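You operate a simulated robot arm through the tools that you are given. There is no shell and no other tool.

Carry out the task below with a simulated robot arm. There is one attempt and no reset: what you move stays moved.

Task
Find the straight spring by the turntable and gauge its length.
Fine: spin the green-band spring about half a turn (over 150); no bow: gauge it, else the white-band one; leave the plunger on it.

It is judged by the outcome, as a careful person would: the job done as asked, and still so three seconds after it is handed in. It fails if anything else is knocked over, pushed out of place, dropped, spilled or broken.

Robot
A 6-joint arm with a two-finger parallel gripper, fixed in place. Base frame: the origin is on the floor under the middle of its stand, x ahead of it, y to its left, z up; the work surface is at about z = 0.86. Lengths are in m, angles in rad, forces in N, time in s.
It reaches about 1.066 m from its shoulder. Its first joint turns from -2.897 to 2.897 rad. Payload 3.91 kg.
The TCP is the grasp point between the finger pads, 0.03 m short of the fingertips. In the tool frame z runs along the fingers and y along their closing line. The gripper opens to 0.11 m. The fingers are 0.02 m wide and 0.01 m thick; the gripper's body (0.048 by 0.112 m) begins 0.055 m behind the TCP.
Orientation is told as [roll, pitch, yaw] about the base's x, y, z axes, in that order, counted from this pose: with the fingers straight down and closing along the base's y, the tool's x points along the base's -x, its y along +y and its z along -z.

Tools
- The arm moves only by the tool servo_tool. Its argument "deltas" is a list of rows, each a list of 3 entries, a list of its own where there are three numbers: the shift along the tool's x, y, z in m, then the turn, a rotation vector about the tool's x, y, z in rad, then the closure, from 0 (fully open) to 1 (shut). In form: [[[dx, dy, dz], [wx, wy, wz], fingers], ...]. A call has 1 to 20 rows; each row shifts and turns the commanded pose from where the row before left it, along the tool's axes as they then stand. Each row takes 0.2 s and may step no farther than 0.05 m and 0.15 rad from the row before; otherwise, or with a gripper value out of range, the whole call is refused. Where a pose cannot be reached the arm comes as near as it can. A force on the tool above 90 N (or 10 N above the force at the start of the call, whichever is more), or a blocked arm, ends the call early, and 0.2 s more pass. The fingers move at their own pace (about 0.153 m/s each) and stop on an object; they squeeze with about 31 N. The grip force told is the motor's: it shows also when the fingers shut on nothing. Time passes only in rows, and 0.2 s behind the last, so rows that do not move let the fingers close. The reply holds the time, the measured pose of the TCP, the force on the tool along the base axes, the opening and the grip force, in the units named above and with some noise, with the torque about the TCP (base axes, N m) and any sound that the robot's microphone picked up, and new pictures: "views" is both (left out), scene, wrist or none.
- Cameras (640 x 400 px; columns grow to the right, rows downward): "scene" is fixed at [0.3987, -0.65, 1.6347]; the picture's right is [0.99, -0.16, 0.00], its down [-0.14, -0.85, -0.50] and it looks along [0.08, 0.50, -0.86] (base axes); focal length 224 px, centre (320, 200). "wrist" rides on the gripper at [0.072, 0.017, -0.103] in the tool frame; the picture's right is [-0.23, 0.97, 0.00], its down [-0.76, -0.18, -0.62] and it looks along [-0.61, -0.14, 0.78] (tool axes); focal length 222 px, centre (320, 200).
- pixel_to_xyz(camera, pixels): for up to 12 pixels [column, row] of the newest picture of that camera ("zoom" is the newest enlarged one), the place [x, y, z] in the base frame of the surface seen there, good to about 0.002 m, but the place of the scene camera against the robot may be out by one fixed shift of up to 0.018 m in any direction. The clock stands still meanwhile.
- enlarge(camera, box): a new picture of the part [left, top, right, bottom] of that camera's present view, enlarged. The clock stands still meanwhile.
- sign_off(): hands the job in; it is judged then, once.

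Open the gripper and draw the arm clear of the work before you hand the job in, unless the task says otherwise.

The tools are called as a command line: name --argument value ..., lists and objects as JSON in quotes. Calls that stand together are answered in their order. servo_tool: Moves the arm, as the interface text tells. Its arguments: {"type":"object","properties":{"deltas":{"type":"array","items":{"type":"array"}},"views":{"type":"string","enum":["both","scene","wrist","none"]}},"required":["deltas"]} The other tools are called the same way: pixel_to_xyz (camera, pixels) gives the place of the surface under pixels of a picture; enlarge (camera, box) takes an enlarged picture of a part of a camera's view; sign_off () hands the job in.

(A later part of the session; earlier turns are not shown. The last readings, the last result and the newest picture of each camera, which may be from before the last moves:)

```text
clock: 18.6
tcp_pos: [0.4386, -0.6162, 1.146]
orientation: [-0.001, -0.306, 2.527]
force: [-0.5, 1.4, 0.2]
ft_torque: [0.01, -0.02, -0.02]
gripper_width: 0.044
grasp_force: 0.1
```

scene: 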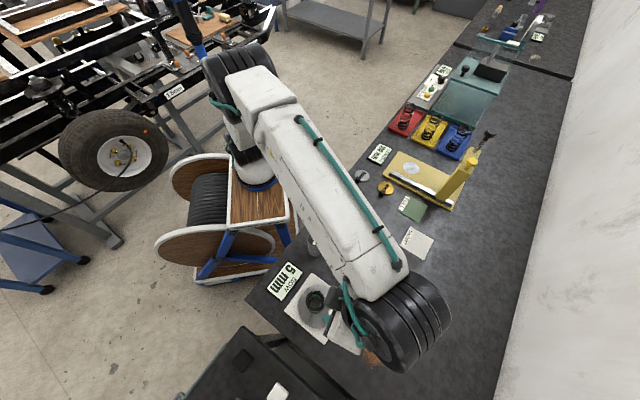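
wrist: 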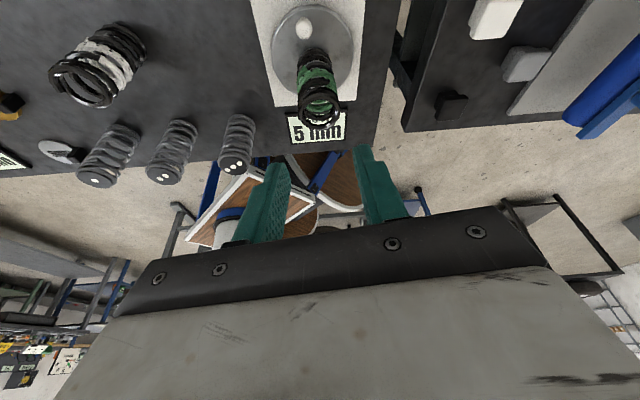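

Everything is in place; the wrist view shows BOW 5 mm, the green spring standing, and the white-band spring at (100,65). I'll level the tool and unwind the wrist back to yaw −0.785 in place, high above everything.

servo_tool --deltas '[[[0, 0, -0.02], [0, 0.1, 0], 0.6], [[0, 0, -0.02], [0, 0.1, 0], 0.5], [[0, 0, 0], [0, 0.106, 0], 0.4], [[0, 0, 0], [0, 0, -0.1486], 0.4], [[0, 0, 0], [0, 0, -0.1486], 0.4], [[0, 0, 0], [0, 0, -0.1486], 0.4], [[0, 0, 0], [0, 0, -0.1486], 0.4], [[0, 0, 0], [0, 0, -0.1486], 0.4], [[0, 0, 0], [0, 0, -0.1486], 0.4], [[0, 0, 0], [0, 0, -0.1486], 0.4], [[0, 0, 0], [0, 0, -0.1486], 0.4], [[0, 0, 0], [0, 0, -0.1486], 0.4], [[0, 0, 0], [0, 0, -0.1486], 0.4], [[0, 0, 0], [0, 0, -0.1486], 0.4], [[0, 0, 0], [0, 0, -0.1486], 0.4], [[0, 0, 0], [0, 0, -0.1486], 0.4], [[0, 0, 0], [0, 0, -0.1486], 0.4], [[0, 0, 0], [0, 0, -0.1486], 0.4], [[0, 0, 0], [0, 0, -0.1486], 0.4], [[0, 0, 0], [0, 0, -0.1486], 0.4]]' --views "both"

```text
clock: 22.8
tcp_pos: [0.4467, -0.6209, 1.1837]
orientation: [0.002, -0.001, -1.229]
force: [0.1, 0.4, -0.5]
ft_torque: [0.01, 0.0, 0.0]
gripper_width: 0.0659
grasp_force: 0.0
```

scene: 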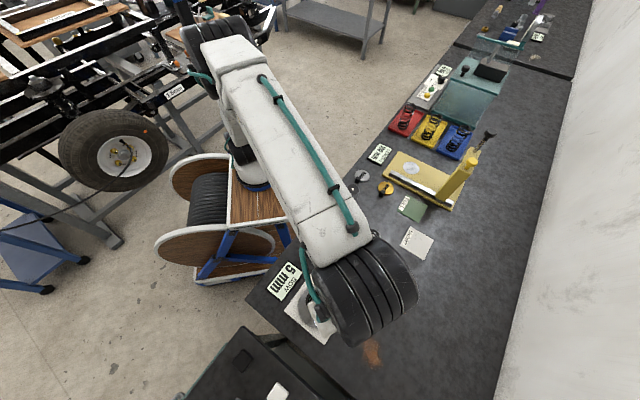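
wrist: 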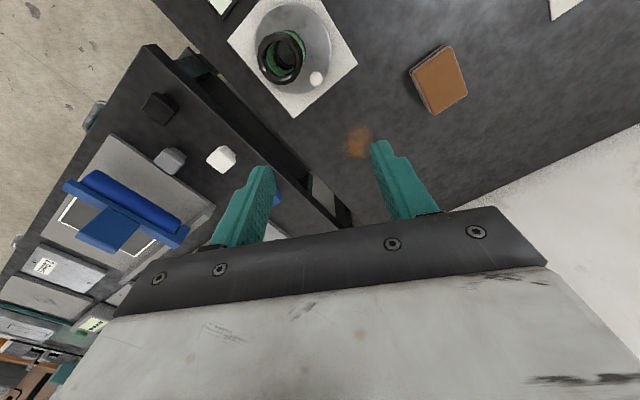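

The turntable is undisturbed and its knob is now on the opposite side. I'll finish unwinding to yaw −0.785 and move to a view of the white-band spring.

servo_tool --deltas '[[[0, 0, 0], [0, 0, -0.148], 0.4], [[0, 0, 0], [0, 0, -0.148], 0.4], [[0, 0, 0], [0, 0, -0.148], 0.4], [[0.0248, 0.0342, -0.002], [0, 0, 0], 0.3], [[0.0248, 0.0342, -0.002], [0, 0, 0], 0.3], [[0.0248, 0.0342, -0.002], [0, 0, 0], 0.3], [[0.0248, 0.0342, -0.002], [0, 0, 0], 0.3], [[0.0248, 0.0342, -0.002], [0, 0, 0], 0.3], [[0.0248, 0.0342, -0.002], [0, 0, 0], 0.3], [[0.0248, 0.0342, -0.002], [0, 0, 0], 0.3], [[0.0248, 0.0342, -0.002], [0, 0, 0], 0.3], [[0, 0, 0], [0, 0, 0], 0.3]]' --views "both"

```text
clock: 25.4
tcp_pos: [0.4995, -0.2859, 1.1982]
orientation: [0.0, 0.001, -0.787]
force: [-0.2, 0.7, -0.7]
ft_torque: [-0.01, -0.03, -0.02]
gripper_width: 0.0772
grasp_force: 0.1
```

scene: 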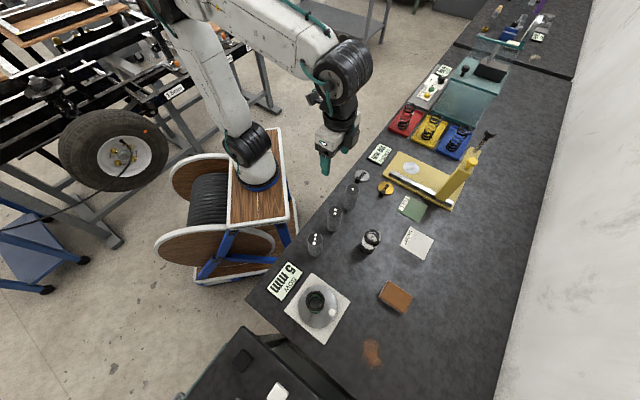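
wrist: 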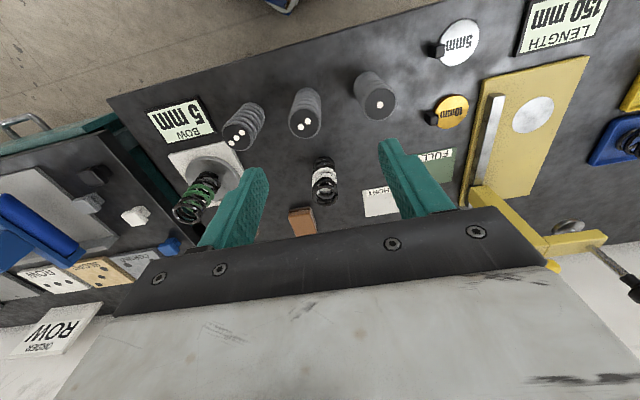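

The white-band spring is at (325,180), and the gauge tower and foot are at right around (500–620,100–290). I'll enlarge and measure both.

enlarge --camera "wrist" --box '[440, 60, 640, 300]'

pixel_to_xyz --camera "wrist" --pixels '[[570, 226], [628, 285], [605, 260], [553, 265], [495, 193], [520, 225], [545, 243], [600, 237], [533, 115], [497, 96], [478, 180], [470, 205]]'

enlarge --camera "wrist" --box '[270, 130, 390, 230]'

```text
1.67 times, centred on (540, 180) of wrist
```

zoom: 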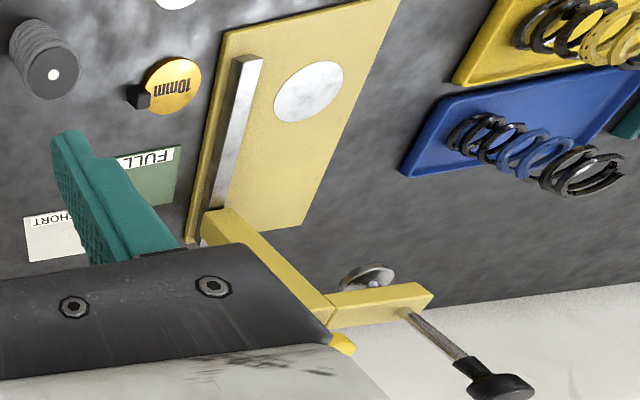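

```text
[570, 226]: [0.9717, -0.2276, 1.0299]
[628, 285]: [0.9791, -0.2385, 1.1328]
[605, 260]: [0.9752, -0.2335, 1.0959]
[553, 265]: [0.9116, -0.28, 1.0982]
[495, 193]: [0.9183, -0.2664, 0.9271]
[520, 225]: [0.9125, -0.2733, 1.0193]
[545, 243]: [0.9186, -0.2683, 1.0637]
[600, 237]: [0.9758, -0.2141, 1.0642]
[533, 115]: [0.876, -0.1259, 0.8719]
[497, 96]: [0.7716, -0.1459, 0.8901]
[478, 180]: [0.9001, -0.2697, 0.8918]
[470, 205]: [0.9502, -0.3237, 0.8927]
```

```text
4.00 times, centred on (330, 180) of wrist
```

zoom: 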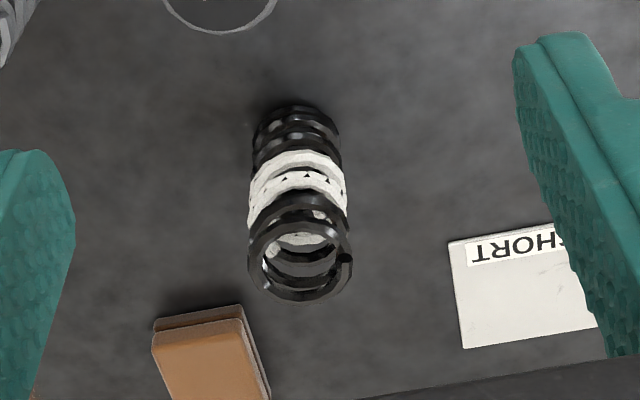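

I'll measure the white spring's top ring and base for the grasp.

pixel_to_xyz --camera "zoom" --pixels '[[254, 265], [346, 265], [300, 226], [300, 299], [270, 232], [330, 290], [262, 140], [335, 130], [300, 110], [300, 165], [250, 200], [346, 200]]'

```text
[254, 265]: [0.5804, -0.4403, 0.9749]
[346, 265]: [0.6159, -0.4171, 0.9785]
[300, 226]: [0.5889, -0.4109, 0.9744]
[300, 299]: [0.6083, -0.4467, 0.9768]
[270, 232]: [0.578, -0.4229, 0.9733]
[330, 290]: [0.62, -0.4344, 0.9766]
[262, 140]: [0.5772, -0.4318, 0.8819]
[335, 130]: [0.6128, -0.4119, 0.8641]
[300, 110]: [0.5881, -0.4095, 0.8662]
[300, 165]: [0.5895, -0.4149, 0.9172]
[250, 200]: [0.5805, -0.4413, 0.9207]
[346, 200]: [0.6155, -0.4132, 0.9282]
```

White spring: top centre ≈(0.598,-0.429), radius ≈0.021, top z ≈0.977. I'll move to just above it (tips at z≈1.02) with the fingers 77 mm open and check alignment.

servo_tool --deltas '[[[-0.0342, -0.0062, 0.0296], [0, 0, 0], 0.3], [[-0.0342, -0.0062, 0.0296], [0, 0, 0], 0.3], [[-0.0342, -0.0062, 0.0296], [0, 0, 0], 0.3], [[-0.0342, -0.0062, 0.0296], [0, 0, 0], 0.3], [[-0.0342, -0.0062, 0.0296], [0, 0, 0], 0.3], [[0, 0, 0], [0, 0, 0], 0.3]]' --views "both"

```text
clock: 26.8
tcp_pos: [0.5984, -0.4275, 1.0506]
orientation: [0.0, -0.002, -0.788]
force: [0.3, 0.2, -0.4]
ft_torque: [0.01, 0.0, -0.03]
gripper_width: 0.0768
grasp_force: 0.0
```

scene: 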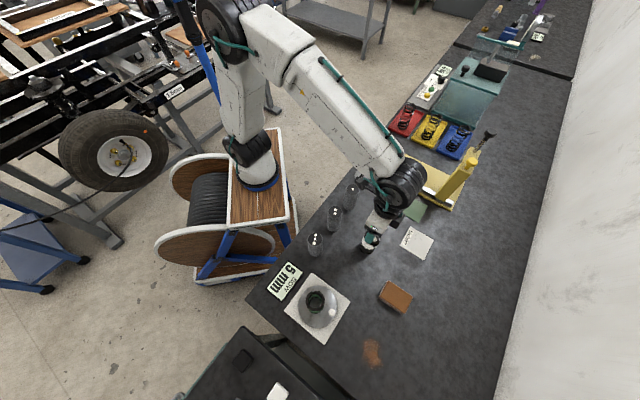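
wrist: 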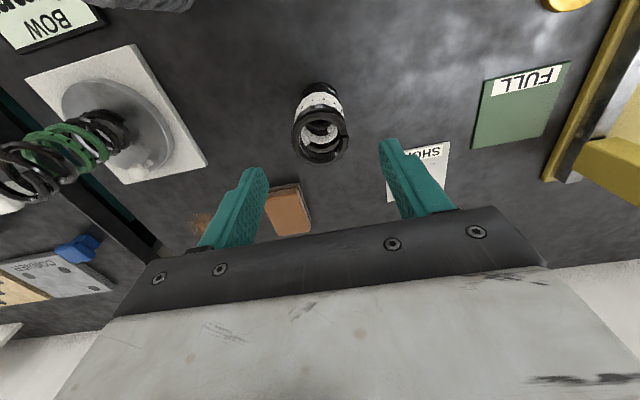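

The spring's ring (320,138) is centred between the fingertips. A quick re-measure of the ring, then descend to TCP z≈0.935.

pixel_to_xyz --camera "wrist" --pixels '[[296, 138], [346, 138], [320, 117], [322, 160], [300, 125], [340, 125]]'

servo_tool --deltas '[[[0, 0, 0.03], [0, 0, 0], 0.3], [[0, 0, 0.03], [0, 0, 0], 0.3], [[0, 0, 0.028], [0, 0, 0], 0.3], [[0, 0, 0.027], [0, 0, 0], 0.3], [[0, 0, 0], [0, 0, 0], 0.3]]' --views "both"

```text
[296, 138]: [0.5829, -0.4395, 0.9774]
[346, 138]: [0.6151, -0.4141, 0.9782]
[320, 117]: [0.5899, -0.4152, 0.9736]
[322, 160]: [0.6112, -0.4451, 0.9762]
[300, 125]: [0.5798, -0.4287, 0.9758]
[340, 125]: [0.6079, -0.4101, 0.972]
```

```text
clock: 28.0
tcp_pos: [0.6007, -0.4306, 0.9367]
orientation: [0.0, 0.0, -0.788]
force: [0.6, 0.0, 0.2]
ft_torque: [0.02, 0.01, -0.02]
gripper_width: 0.077
grasp_force: 0.0
```

scene: 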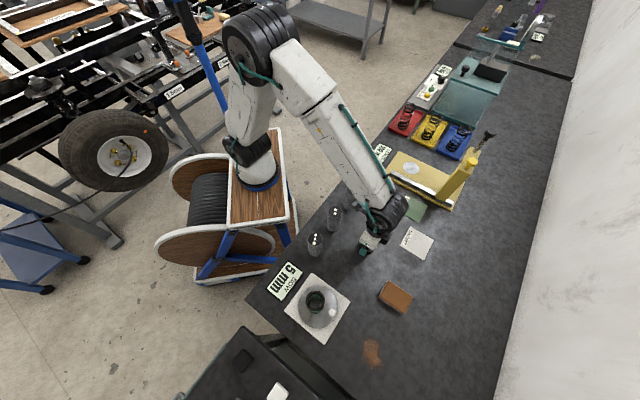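
wrist: 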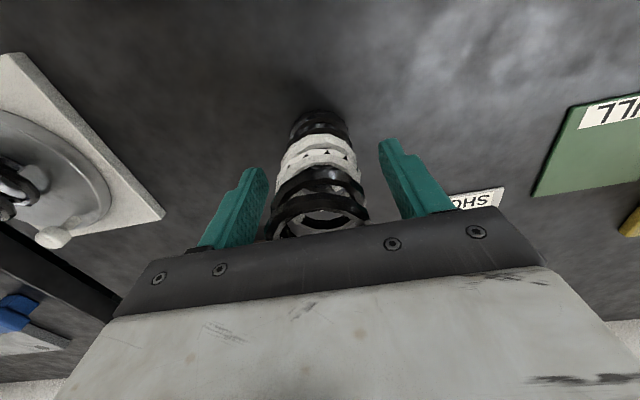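

The fingers are around the spring at its upper half. I'll close gradually to grip it.

servo_tool --deltas '[[[0, 0, 0], [0, 0, 0], 0.4], [[0, 0, 0], [0, 0, 0], 0.5], [[0, 0, 0], [0, 0, 0], 0.56], [[0, 0, 0], [0, 0, 0], 0.6], [[0, 0, 0], [0, 0, 0], 0.63], [[0, 0, 0], [0, 0, 0], 0.68], [[0, 0, 0], [0, 0, 0], 0.72]]' --views "both"

```text
clock: 29.6
tcp_pos: [0.6008, -0.4299, 0.9368]
orientation: [0.0, 0.0, -0.787]
force: [-1.2, -1.3, 0.1]
ft_torque: [-0.1, 0.08, 0.03]
gripper_width: 0.0496
grasp_force: 31.0
```

scene: 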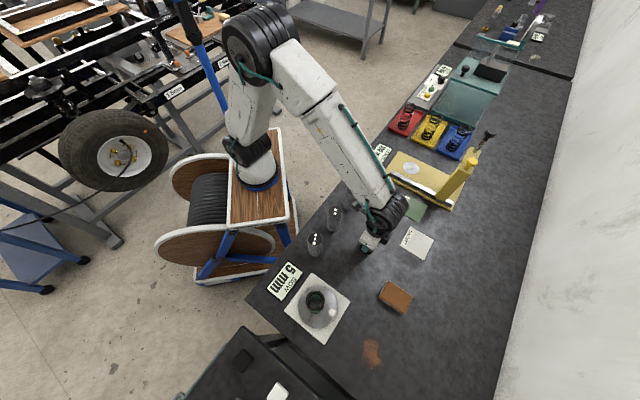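
wrist: 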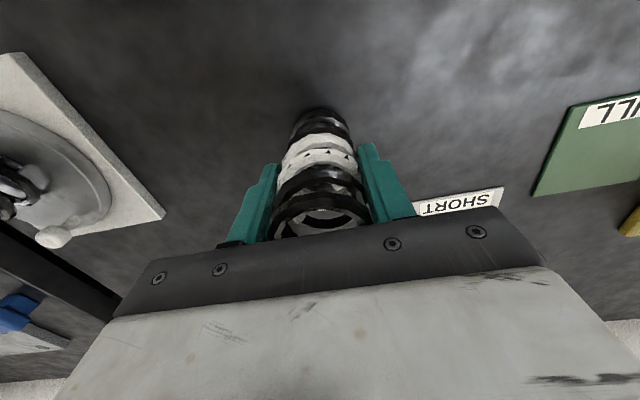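

Gripped at 49.6 mm with 31 N. I'll lift straight up slowly, then higher, and check it hangs straight.

servo_tool --deltas '[[[0, 0, -0.01], [0, 0, 0], 0.72], [[0, 0, -0.02], [0, 0, 0], 0.72], [[0, 0, -0.03], [0, 0, 0], 0.72], [[0, 0, -0.03], [0, 0, 0], 0.72], [[0, 0, -0.03], [0, 0, 0], 0.72], [[0, 0, -0.03], [0, 0, 0], 0.72], [[0, 0, -0.03], [0, 0, 0], 0.72], [[0, 0, 0], [0, 0, 0], 0.72]]' --views "both"

```text
clock: 31.4
tcp_pos: [0.6012, -0.4323, 1.1176]
orientation: [0.0, 0.001, -0.787]
force: [0.6, -0.2, -2.6]
ft_torque: [0.04, 0.02, 0.01]
gripper_width: 0.0495
grasp_force: 31.4
```

scene: 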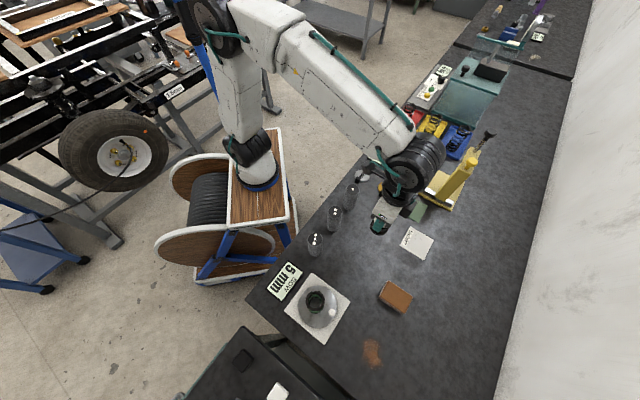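
wrist: 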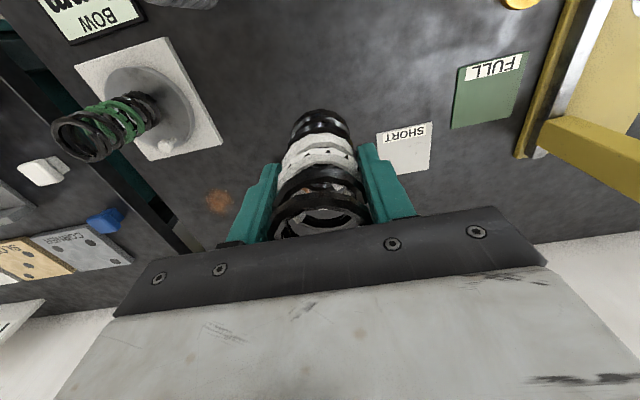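

The spring is lifted cleanly (−2.6 N). I'll check where the wrist's bulk sits relative to the tower before transporting.

pixel_to_xyz --camera "scene" --pixels '[[415, 165], [440, 165], [443, 180], [425, 195], [400, 200], [395, 220], [410, 185], [380, 212]]'

enlarge --camera "scene" --box '[340, 110, 500, 250]'

```text
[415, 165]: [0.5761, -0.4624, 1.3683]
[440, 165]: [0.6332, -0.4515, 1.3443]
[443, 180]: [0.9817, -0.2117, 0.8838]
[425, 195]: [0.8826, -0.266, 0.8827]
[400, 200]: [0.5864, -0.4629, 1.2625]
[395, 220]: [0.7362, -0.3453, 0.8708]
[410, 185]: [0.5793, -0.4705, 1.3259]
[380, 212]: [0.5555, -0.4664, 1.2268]
```

```text
2.86 times, centred on (420, 180) of scene
```

zoom: 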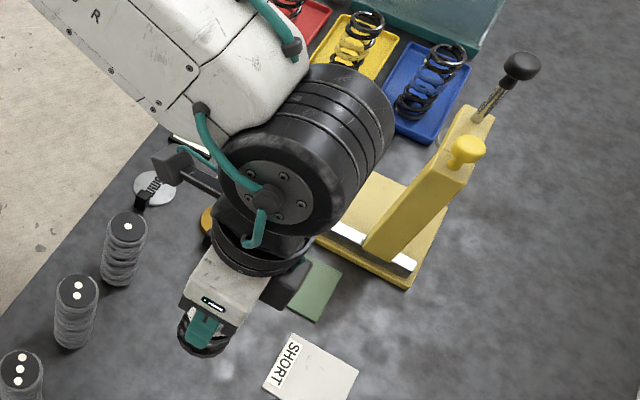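

The wrist bulk is above z≈1.23 and within ~6 cm of the tool axis, so the route on the robot side is clear of the tower. I'll carry the spring toward (0.74,-0.24) first, at z≈1.12.

servo_tool --deltas '[[[0.0063, 0.039, 0], [0, 0, 0], 0.72], [[0.0063, 0.039, 0], [0, 0, 0], 0.72], [[0.0063, 0.039, 0], [0, 0, 0], 0.72], [[0.0063, 0.039, 0], [0, 0, 0], 0.72], [[0.0063, 0.039, 0], [0, 0, 0], 0.72], [[0.0063, 0.039, 0], [0, 0, 0], 0.72], [[0, 0, 0], [0, 0, 0], 0.72]]' --views "both"

```text
clock: 33.0
tcp_pos: [0.7378, -0.2393, 1.116]
orientation: [0.001, 0.0, -0.788]
force: [1.0, -0.3, -3.0]
ft_torque: [0.01, 0.01, 0.02]
gripper_width: 0.0497
grasp_force: 31.0
```

scene: 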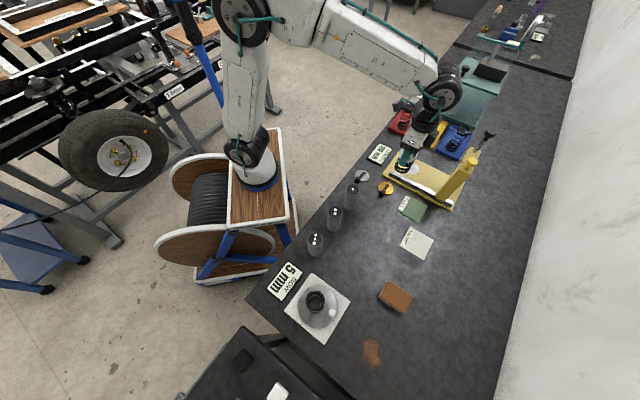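
wrist: 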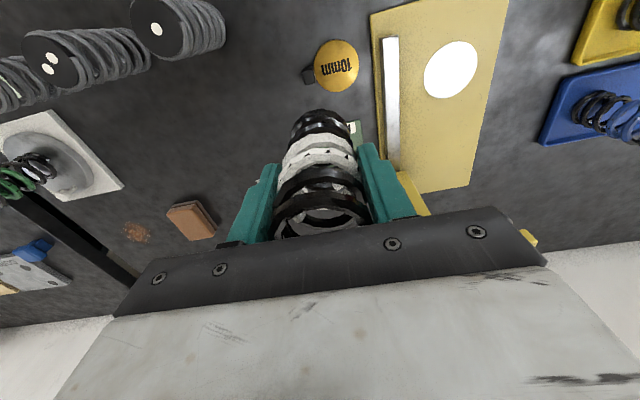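

The disc is visible at (452,68). I'll measure its edges for the placing target.

enlarge --camera "wrist" --box '[360, 0, 540, 230]'

pixel_to_xyz --camera "wrist" --pixels '[[426, 82], [478, 55], [460, 42], [445, 96], [452, 68], [392, 40], [392, 160], [500, 60], [470, 185], [380, 100], [430, 180]]'

```text
1.74 times, centred on (450, 115) of wrist
```

zoom: 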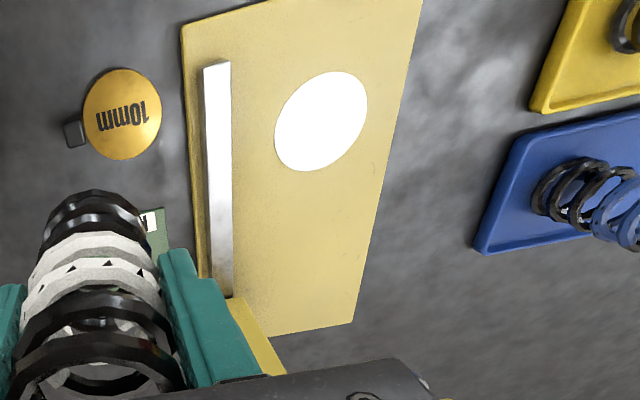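

```text
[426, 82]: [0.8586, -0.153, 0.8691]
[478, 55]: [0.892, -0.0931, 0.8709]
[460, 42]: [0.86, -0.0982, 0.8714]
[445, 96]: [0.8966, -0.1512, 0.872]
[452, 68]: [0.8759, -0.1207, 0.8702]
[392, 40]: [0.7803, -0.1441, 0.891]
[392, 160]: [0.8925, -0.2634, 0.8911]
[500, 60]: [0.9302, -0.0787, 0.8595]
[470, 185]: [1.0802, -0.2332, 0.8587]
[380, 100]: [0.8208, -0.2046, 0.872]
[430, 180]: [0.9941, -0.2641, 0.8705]
```

Disc centre ≈(0.8765,-0.124), z 0.871, radius ≈0.033. I'll move above it, still high.

servo_tool --deltas '[[[-0.0038, 0.0359, 0], [0, 0, 0], 0.72], [[-0.0038, 0.0359, 0], [0, 0, 0], 0.72], [[-0.0038, 0.0359, 0], [0, 0, 0], 0.72], [[-0.0038, 0.0359, 0], [0, 0, 0], 0.72], [[-0.0038, 0.0359, 0], [0, 0, 0], 0.72], [[0, 0, 0], [0, 0, 0], 0.72]]' --views "both"

```text
clock: 34.4
tcp_pos: [0.8796, -0.1262, 1.1178]
orientation: [-0.001, 0.0, -0.788]
force: [-0.3, 0.2, -2.3]
ft_torque: [0.0, 0.02, -0.03]
gripper_width: 0.0496
grasp_force: 31.0
```

scene: 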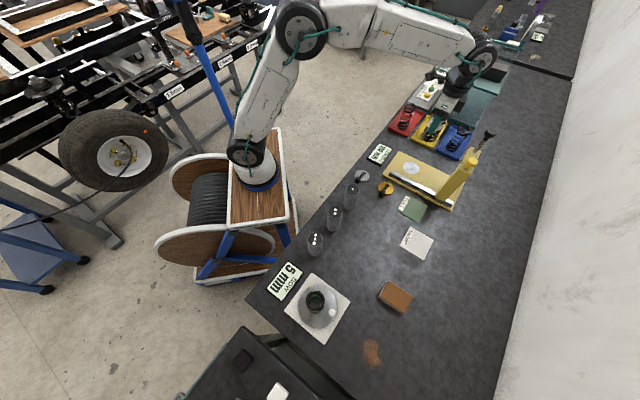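
wrist: 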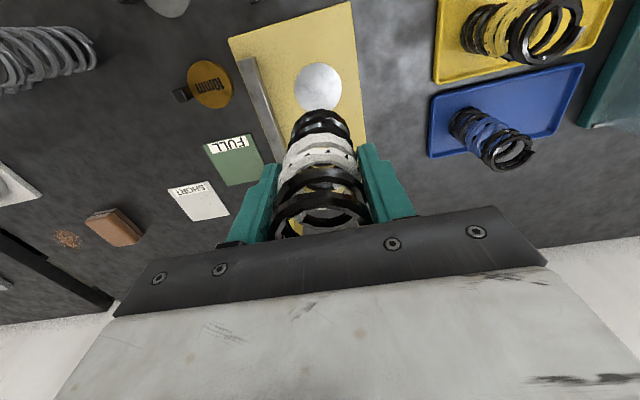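

The disc (318,85) lines up under the spring's foot (321,115). I'll lower to about 2 cm above the disc and check again.

servo_tool --deltas '[[[0, 0, 0.03], [0, 0, 0], 0.72], [[0, 0, 0.03], [0, 0, 0], 0.72], [[0, 0, 0.03], [0, 0, 0], 0.72], [[0, 0, 0.03], [0, 0, 0], 0.72], [[0, 0, 0.025], [0, 0, 0], 0.72], [[0, 0, 0], [0, 0, 0], 0.72]]' --views "both"

enlarge --camera "wrist" --box '[220, 50, 420, 250]'

enlarge --camera "scene" --box '[370, 50, 530, 220]'

```text
clock: 35.8
tcp_pos: [0.8804, -0.1221, 0.972]
orientation: [-0.001, 0.0, -0.787]
force: [-0.7, -0.2, -2.8]
ft_torque: [-0.01, 0.0, 0.05]
gripper_width: 0.0495
grasp_force: 30.7
```

scene: 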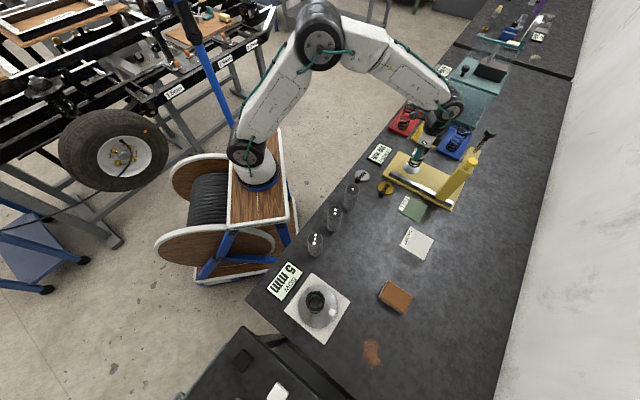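
wrist: 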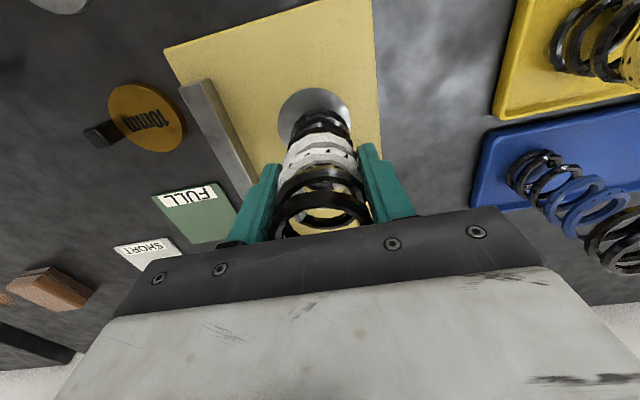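

```text
2.00 times, centred on (320, 150) of wrist
```

zoom: 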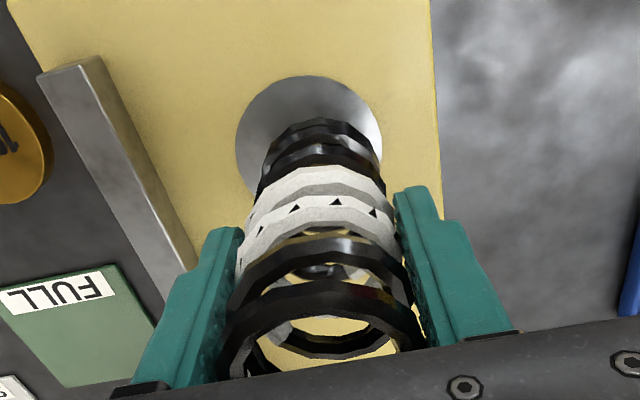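

```text
2.35 times, centred on (450, 135) of scene
```

zoom: 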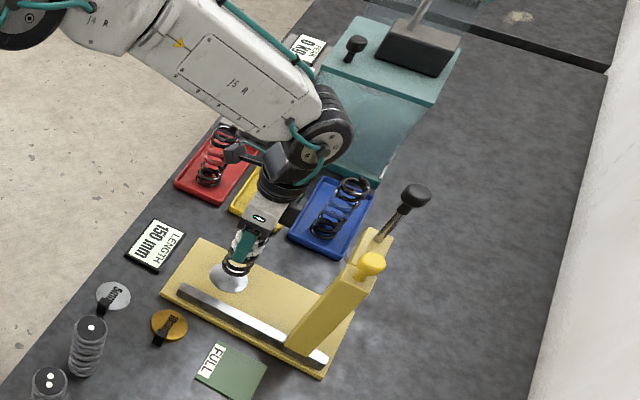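

The spring's base sits about 4 mm to the right of the disc centre. I'll shift −4 mm along tool y, −1 mm along x, and lower to a few mm above the disc.

servo_tool --deltas '[[[-0.001, -0.004, 0.006], [0, 0, 0], 0.72], [[0, 0, 0.006], [0, 0, 0], 0.72], [[0, 0, 0.005], [0, 0, 0], 0.72], [[0, 0, 0], [0, 0, 0], 0.72]]' --views "wrist"

enlarge --camera "wrist" --box '[220, 50, 420, 250]'

```text
clock: 36.8
tcp_pos: [0.8785, -0.1273, 0.9533]
orientation: [0.0, 0.0, -0.789]
force: [0.4, -0.6, -1.9]
ft_torque: [0.0, 0.0, -0.02]
gripper_width: 0.0494
grasp_force: 30.5
```

wrist: 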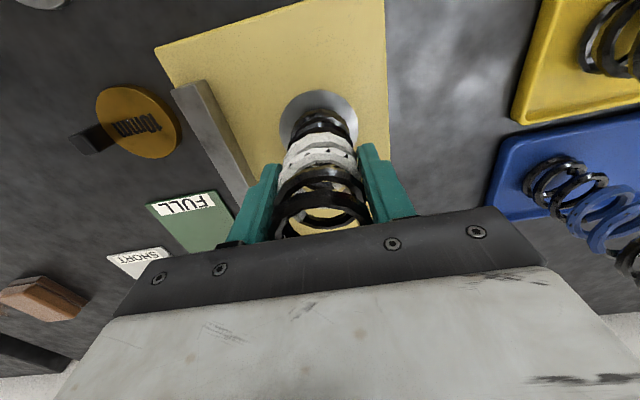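

```text
2.00 times, centred on (320, 150) of wrist
```

zoom: 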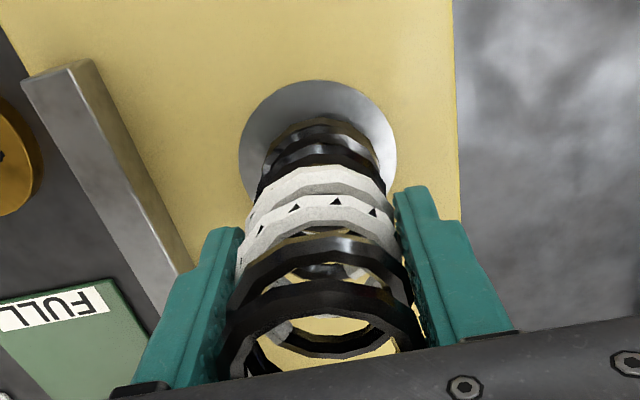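

Now the base is centred on the disc (321 vs 317 px in zoom) at about 4–5 mm above it. I'll lower in small steps and watch the vertical force.

servo_tool --deltas '[[[0, 0, 0.0015], [0, 0, 0], 0.72], [[0, 0, 0.0015], [0, 0, 0], 0.72], [[0, 0, 0], [0, 0, 0], 0.72]]' --views "none"

```text
clock: 37.6
tcp_pos: [0.8764, -0.1277, 0.9527]
orientation: [-0.001, -0.001, -0.788]
force: [0.5, -0.2, -2.7]
ft_torque: [0.0, 0.02, 0.0]
gripper_width: 0.0497
grasp_force: 31.1
```

No contact yet (−2.7 N). Lowering a little more.

servo_tool --deltas '[[[0, 0, 0.0015], [0, 0, 0], 0.72], [[0, 0, 0.0015], [0, 0, 0], 0.72], [[0, 0, 0], [0, 0, 0], 0.72]]' --views "none"

```text
clock: 38.4
tcp_pos: [0.8778, -0.1274, 0.9504]
orientation: [0.001, -0.004, -0.786]
force: [-5.6, 1.3, 21.5]
ft_torque: [-0.18, 0.73, -0.04]
gripper_width: 0.0495
grasp_force: 30.6
```

Contact at TCP z≈0.950 (21 N). I'll ease up 0.8 mm to relieve it, then see the force before opening.

servo_tool --deltas '[[[0, 0, -0.0008], [0, 0, 0], 0.72], [[0, 0, 0], [0, 0, 0], 0.72]]' --views "wrist"

```text
clock: 39.0
tcp_pos: [0.8789, -0.1285, 0.951]
orientation: [0.001, -0.002, -0.786]
force: [4.6, 4.1, 15.4]
ft_torque: [0.09, -0.16, 0.03]
gripper_width: 0.0495
grasp_force: 31.4
```

wrist: 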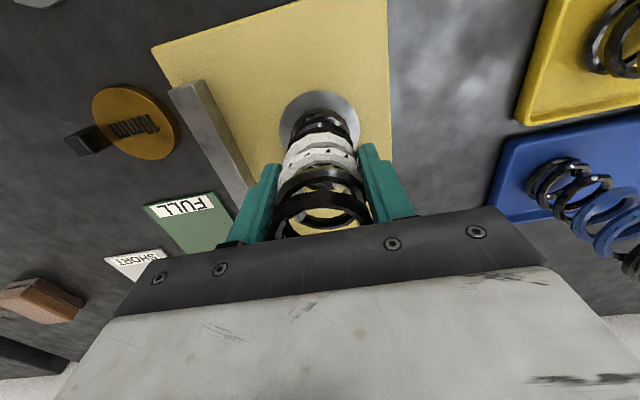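

Still 15 N downward contact; I'll ease another 0.8 mm and then open the fingers gradually.

servo_tool --deltas '[[[0, 0, -0.0008], [0, 0, 0], 0.72], [[0, 0, 0], [0, 0, 0], 0.72], [[0, 0, 0], [0, 0, 0], 0.54], [[0, 0, 0], [0, 0, 0], 0.5], [[0, 0, 0], [0, 0, 0], 0.44], [[0, 0, 0], [0, 0, 0], 0.36], [[0, 0, 0], [0, 0, 0], 0.3], [[0, 0, 0], [0, 0, 0], 0.3]]' --views "both"

enlarge --camera "wrist" --box '[220, 50, 420, 250]'

```text
clock: 40.8
tcp_pos: [0.8772, -0.128, 0.9513]
orientation: [0.001, 0.0, -0.786]
force: [0.6, 0.5, -0.7]
ft_torque: [0.03, 0.01, 0.01]
gripper_width: 0.0771
grasp_force: 0.1
```

scene: 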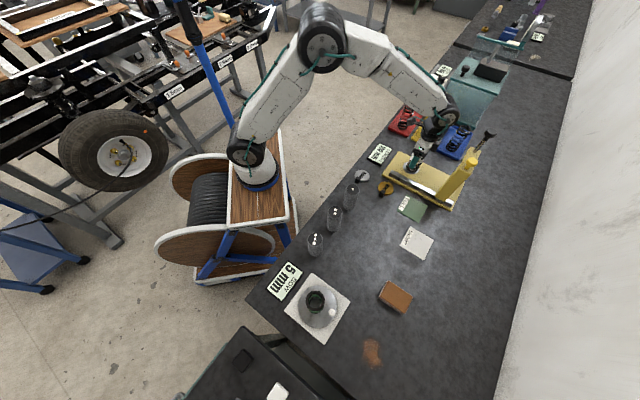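
wrist: 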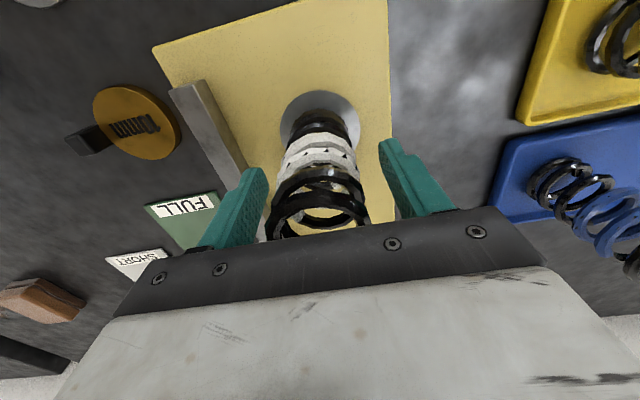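

```text
2.00 times, centred on (320, 150) of wrist
```

zoom: 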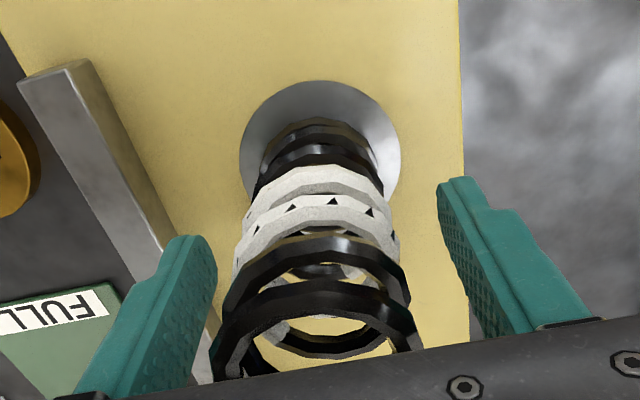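

The spring stands on the disc, released. I'll rise straight up clear of it.

servo_tool --deltas '[[[0, 0, -0.015], [0, 0, 0], 0.3], [[0, 0, -0.03], [0, 0, 0], 0.3], [[0, 0, -0.04], [0, 0, 0], 0.3], [[0, 0, -0.04], [0, 0, 0], 0.3], [[0, 0, -0.04], [0, 0, 0], 0.3], [[0, 0, -0.04], [0, 0, 0], 0.3], [[0, 0, -0.03], [0, 0, 0], 0.3], [[0, 0, 0], [0, 0, 0], 0.3]]' --views "both"

enlarge --camera "scene" --box '[360, 90, 520, 220]'

```text
clock: 42.6
tcp_pos: [0.8769, -0.1264, 1.1871]
orientation: [0.0, 0.0, -0.786]
force: [0.1, 0.5, 0.9]
ft_torque: [0.0, 0.05, -0.01]
gripper_width: 0.077
grasp_force: 0.1
```

scene: 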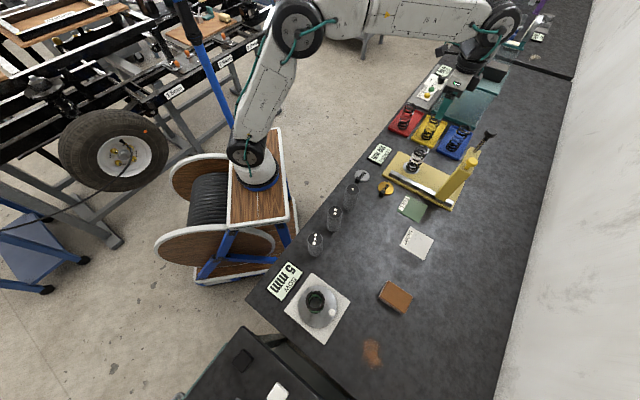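
wrist: 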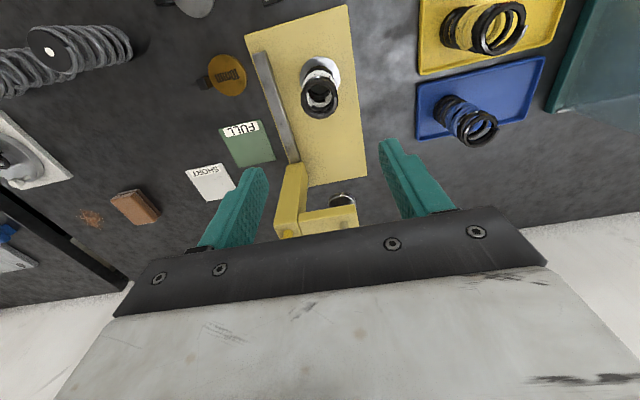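

```text
3.08 times, centred on (440, 155) of scene
```

zoom: 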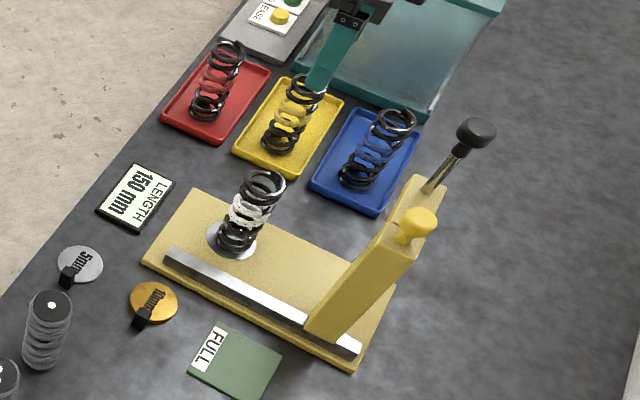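

The white-band spring stands on the disc. Now I need a better view of the tower top (yellow knob hidden behind the gripper plate), so I'll back off a little toward (-x,+y) and up.

servo_tool --deltas '[[[0.03, 0, -0.025], [0, 0, 0], 0.3], [[0.03, 0, -0.025], [0, 0, 0], 0.5], [[0.02, 0, -0.02], [0, 0, 0], 0.7], [[0, 0, 0], [0, 0, 0], 0.7]]' --views "both"

enlarge --camera "wrist" --box '[240, 80, 400, 240]'

```text
clock: 43.6
tcp_pos: [0.8192, -0.0725, 1.2559]
orientation: [0.0, 0.0, -0.786]
force: [-0.3, 0.1, -0.2]
ft_torque: [0.02, -0.01, 0.02]
gripper_width: 0.0329
grasp_force: 0.0
```

scene: 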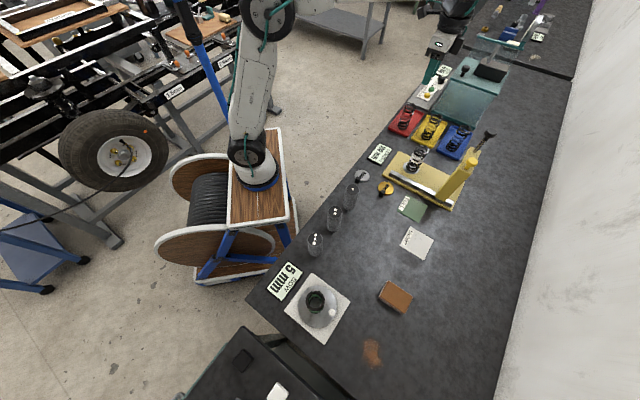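
wrist: 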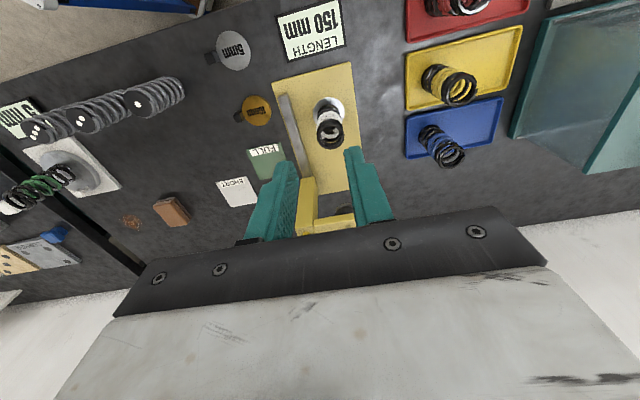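

```text
2.50 times, centred on (320, 160) of wrist
```

zoom: 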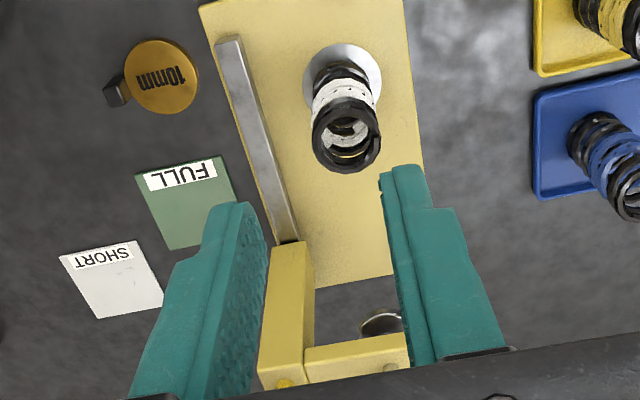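

The plate still hides the knob. I'll move to the robot side of the gauge with yaw 0, where the tower top should appear above the plate.

servo_tool --deltas '[[[-0.0037, -0.0411, -0.008], [0, 0, 0], 0.3], [[-0.0037, -0.0411, -0.008], [0, 0, 0], 0], [[-0.0037, -0.0411, -0.008], [0, 0, 0], 0], [[-0.0037, -0.0411, -0.008], [0, 0, 0], 0], [[-0.0037, -0.0411, -0.008], [0, 0, 0], 0], [[-0.0037, -0.0411, -0.008], [0, 0, 0], 0], [[0, 0, 0], [0, 0, -0.131], 0], [[0, 0, 0], [0, 0, -0.131], 0], [[0, 0, 0], [0, 0, -0.131], 0], [[0, 0, 0], [0, 0, -0.131], 0], [[0, 0, 0], [0, 0, -0.131], 0], [[0, 0, 0], [0, 0, -0.131], 0], [[0, 0, 0], [0, 0, 0], 0]]' --views "wrist"

enlarge --camera "wrist" --box '[260, 80, 440, 240]'

```text
clock: 46.4
tcp_pos: [0.6622, -0.2603, 1.3034]
orientation: [0.0, -0.001, 0.001]
force: [-0.2, 0.4, 0.0]
ft_torque: [0.0, 0.01, 0.01]
gripper_width: 0.11
grasp_force: 0.1
```

wrist: 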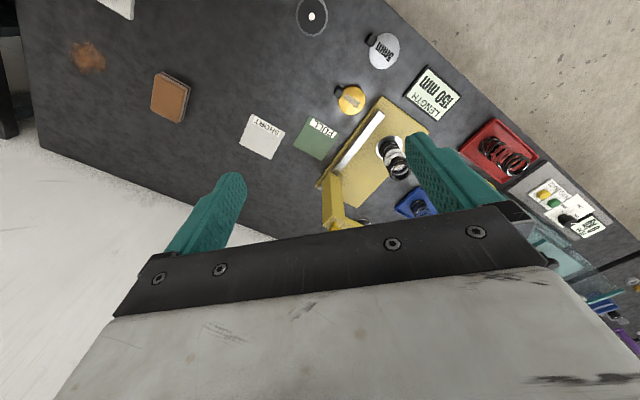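

```text
2.50 times, centred on (350, 160) of wrist
```

zoom: 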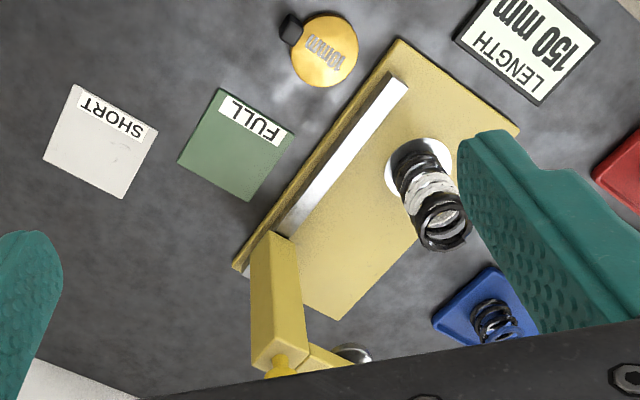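

Moving forward 0.1 m in x (still high, tips at z≈1.27) to bring the tower top above the plate in the view.

servo_tool --deltas '[[[-0.04, 0, -0.01], [0, 0, 0], 0], [[-0.04, 0, -0.01], [0, 0, 0], 0], [[-0.03, 0, 0], [0, 0, 0], 0], [[0, 0, 0], [0, 0, 0], 0]]' --views "wrist"

enlarge --camera "wrist" --box '[260, 80, 440, 240]'

```text
clock: 47.4
tcp_pos: [0.7729, -0.2614, 1.3255]
orientation: [0.0, -0.001, -0.001]
force: [0.5, -0.1, -0.5]
ft_torque: [-0.01, 0.02, 0.0]
gripper_width: 0.1102
grasp_force: 0.1
```

wrist: 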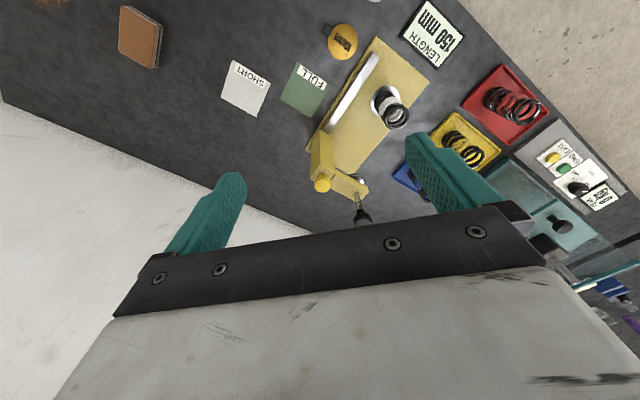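

```text
2.50 times, centred on (350, 160) of wrist
```

zoom: 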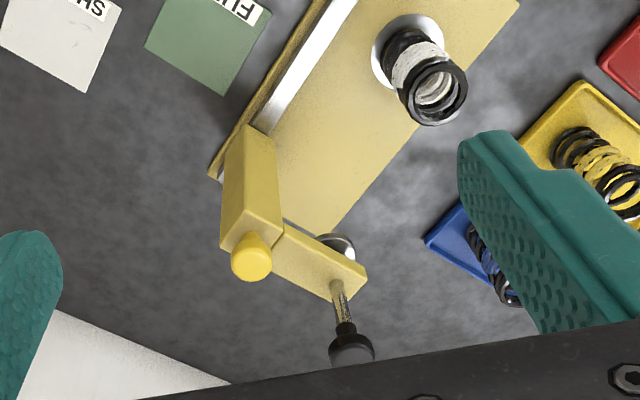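

Now the yellow knob (zoom 250,260), arm, rod and black knob (zoom 352,345) are in view. I'll measure them.

pixel_to_xyz --camera "zoom" --pixels '[[252, 262], [235, 262], [268, 262], [252, 278], [252, 240], [340, 290], [350, 345], [335, 350], [370, 350], [352, 360], [343, 310], [352, 330]]'

pixel_to_xyz --camera "zoom" --pixels '[[222, 245], [280, 228], [275, 272], [363, 268], [330, 298], [345, 244], [338, 240], [255, 130], [230, 200], [270, 150], [322, 245], [300, 260]]'

```text
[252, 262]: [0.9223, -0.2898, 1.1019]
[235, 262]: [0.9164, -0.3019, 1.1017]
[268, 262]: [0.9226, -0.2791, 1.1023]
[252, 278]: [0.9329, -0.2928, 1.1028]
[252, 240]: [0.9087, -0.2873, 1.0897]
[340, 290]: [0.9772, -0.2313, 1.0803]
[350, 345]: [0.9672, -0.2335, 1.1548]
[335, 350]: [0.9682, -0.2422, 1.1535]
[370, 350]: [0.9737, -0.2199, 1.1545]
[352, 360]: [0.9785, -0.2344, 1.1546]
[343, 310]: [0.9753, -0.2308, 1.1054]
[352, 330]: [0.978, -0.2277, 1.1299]
```

```text
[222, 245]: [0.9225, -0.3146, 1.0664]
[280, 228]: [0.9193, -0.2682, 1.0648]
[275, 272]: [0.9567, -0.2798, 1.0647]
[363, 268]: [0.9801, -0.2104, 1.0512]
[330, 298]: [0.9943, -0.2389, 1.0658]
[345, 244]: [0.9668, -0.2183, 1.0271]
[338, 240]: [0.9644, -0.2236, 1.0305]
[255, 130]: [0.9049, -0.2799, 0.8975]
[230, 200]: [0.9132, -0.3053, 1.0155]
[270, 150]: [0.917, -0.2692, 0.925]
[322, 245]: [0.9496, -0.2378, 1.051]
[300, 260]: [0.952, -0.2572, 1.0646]
```

Yellow knob: top centre ≈(0.922,-0.290), z 1.102, about 25 mm wide; black knob top z ≈1.155 at ≈(0.973,-0.231). I'll go above the yellow knob, turn to yaw +0.785 (closing along the rail, camera facing plunger and spring) with the fingers ~36 mm open.

servo_tool --deltas '[[[-0.0373, -0.0072, 0.015], [0, 0, 0], 0.3], [[-0.0373, -0.0072, 0.015], [0, 0, 0], 0.5], [[-0.0373, -0.0072, 0.015], [0, 0, 0], 0.67], [[-0.0373, -0.0072, 0.015], [0, 0, 0], 0.67], [[0, 0, 0], [0, 0, -0.131], 0.67], [[0, 0, 0], [0, 0, -0.131], 0.67], [[0, 0, 0], [0, 0, -0.131], 0.67], [[0, 0, 0], [0, 0, -0.131], 0.67], [[0, 0, 0], [0, 0, -0.131], 0.67], [[0, 0, 0], [0, 0, -0.131], 0.67], [[0, 0, 0], [0, 0, 0], 0.67]]' --views "both"

enlarge --camera "wrist" --box '[220, 60, 440, 240]'

```text
clock: 49.8
tcp_pos: [0.9219, -0.2896, 1.2626]
orientation: [-0.001, 0.001, 0.788]
force: [0.0, 0.4, -0.8]
ft_torque: [0.03, 0.0, -0.02]
gripper_width: 0.0361
grasp_force: 0.1
```

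scene: 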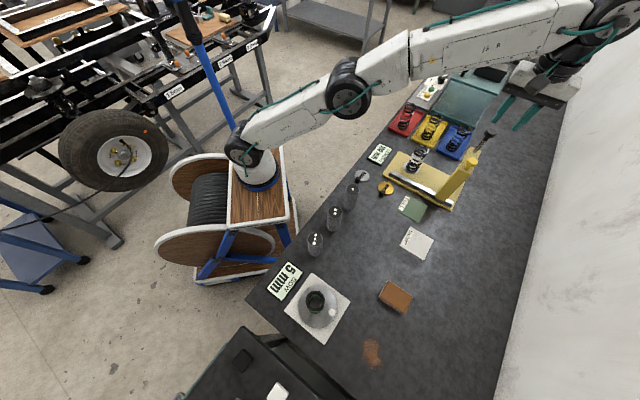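
wrist: 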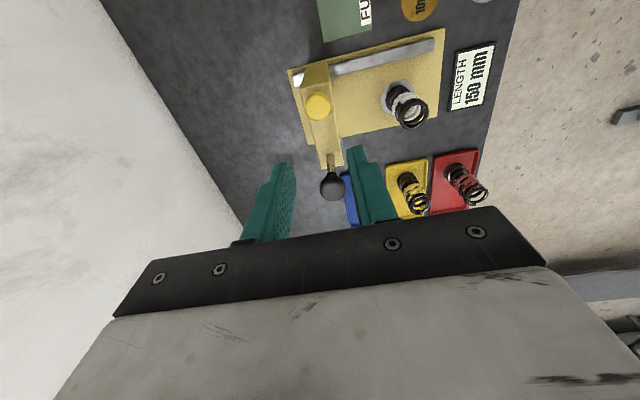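

```text
2.22 times, centred on (330, 150) of wrist
```

zoom: 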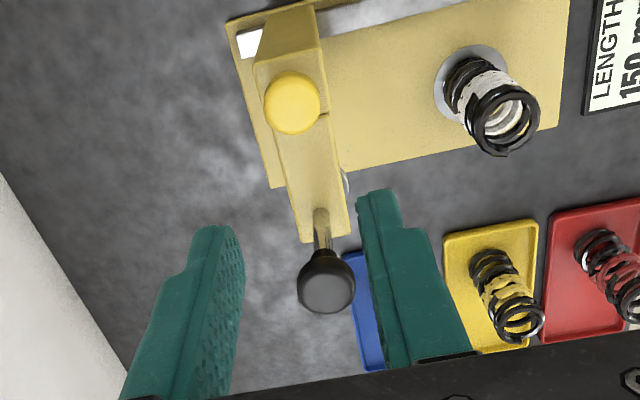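

Clear view: yellow knob at zoom (292,103), black knob at (327,282), spring at (490,110). I'll measure these again from here.

pixel_to_xyz --camera "zoom" --pixels '[[292, 100], [268, 100], [316, 100], [292, 77], [292, 128], [327, 285], [300, 280], [353, 280], [327, 308], [322, 230], [500, 120], [345, 180]]'

pixel_to_xyz --camera "zoom" --pixels '[[468, 122], [537, 115], [500, 88], [500, 152], [258, 60], [318, 45], [300, 235], [350, 228], [235, 20], [265, 180], [400, 15], [215, 240]]'

```text
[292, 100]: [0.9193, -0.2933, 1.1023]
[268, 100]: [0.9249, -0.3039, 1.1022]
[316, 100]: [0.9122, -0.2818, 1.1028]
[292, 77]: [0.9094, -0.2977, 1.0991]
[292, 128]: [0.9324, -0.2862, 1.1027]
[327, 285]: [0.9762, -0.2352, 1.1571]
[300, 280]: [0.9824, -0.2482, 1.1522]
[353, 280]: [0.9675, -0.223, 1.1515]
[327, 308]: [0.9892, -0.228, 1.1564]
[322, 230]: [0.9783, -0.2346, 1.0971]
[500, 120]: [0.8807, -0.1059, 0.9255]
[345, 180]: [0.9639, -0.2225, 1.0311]
```

```text
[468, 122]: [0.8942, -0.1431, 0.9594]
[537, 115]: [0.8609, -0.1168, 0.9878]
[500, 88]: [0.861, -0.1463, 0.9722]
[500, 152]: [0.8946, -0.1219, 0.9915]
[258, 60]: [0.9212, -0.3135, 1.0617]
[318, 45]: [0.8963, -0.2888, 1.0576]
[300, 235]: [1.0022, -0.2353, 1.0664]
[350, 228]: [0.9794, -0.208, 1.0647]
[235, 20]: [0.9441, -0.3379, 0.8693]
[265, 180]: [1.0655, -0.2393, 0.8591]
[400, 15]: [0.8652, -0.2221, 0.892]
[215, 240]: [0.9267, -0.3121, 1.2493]
```

Yellow knob centre ≈(0.920,-0.2925); plunger axis ≈(0.976,-0.235), black knob top 1.157. Let me check the disc and spring positions from this view as well.

enlarge --camera "wrist" --box '[360, 60, 460, 150]'

```text
4.44 times, centred on (410, 105) of wrist
```

zoom: 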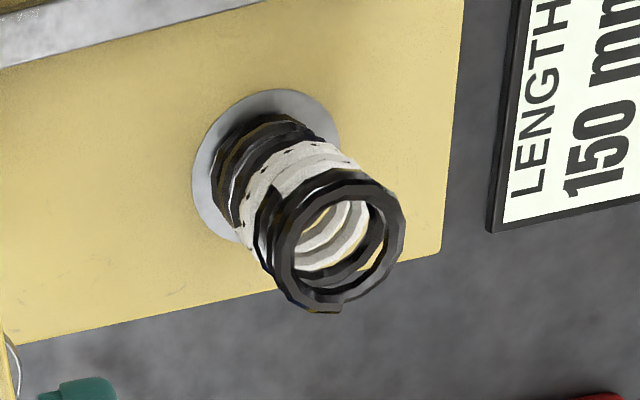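

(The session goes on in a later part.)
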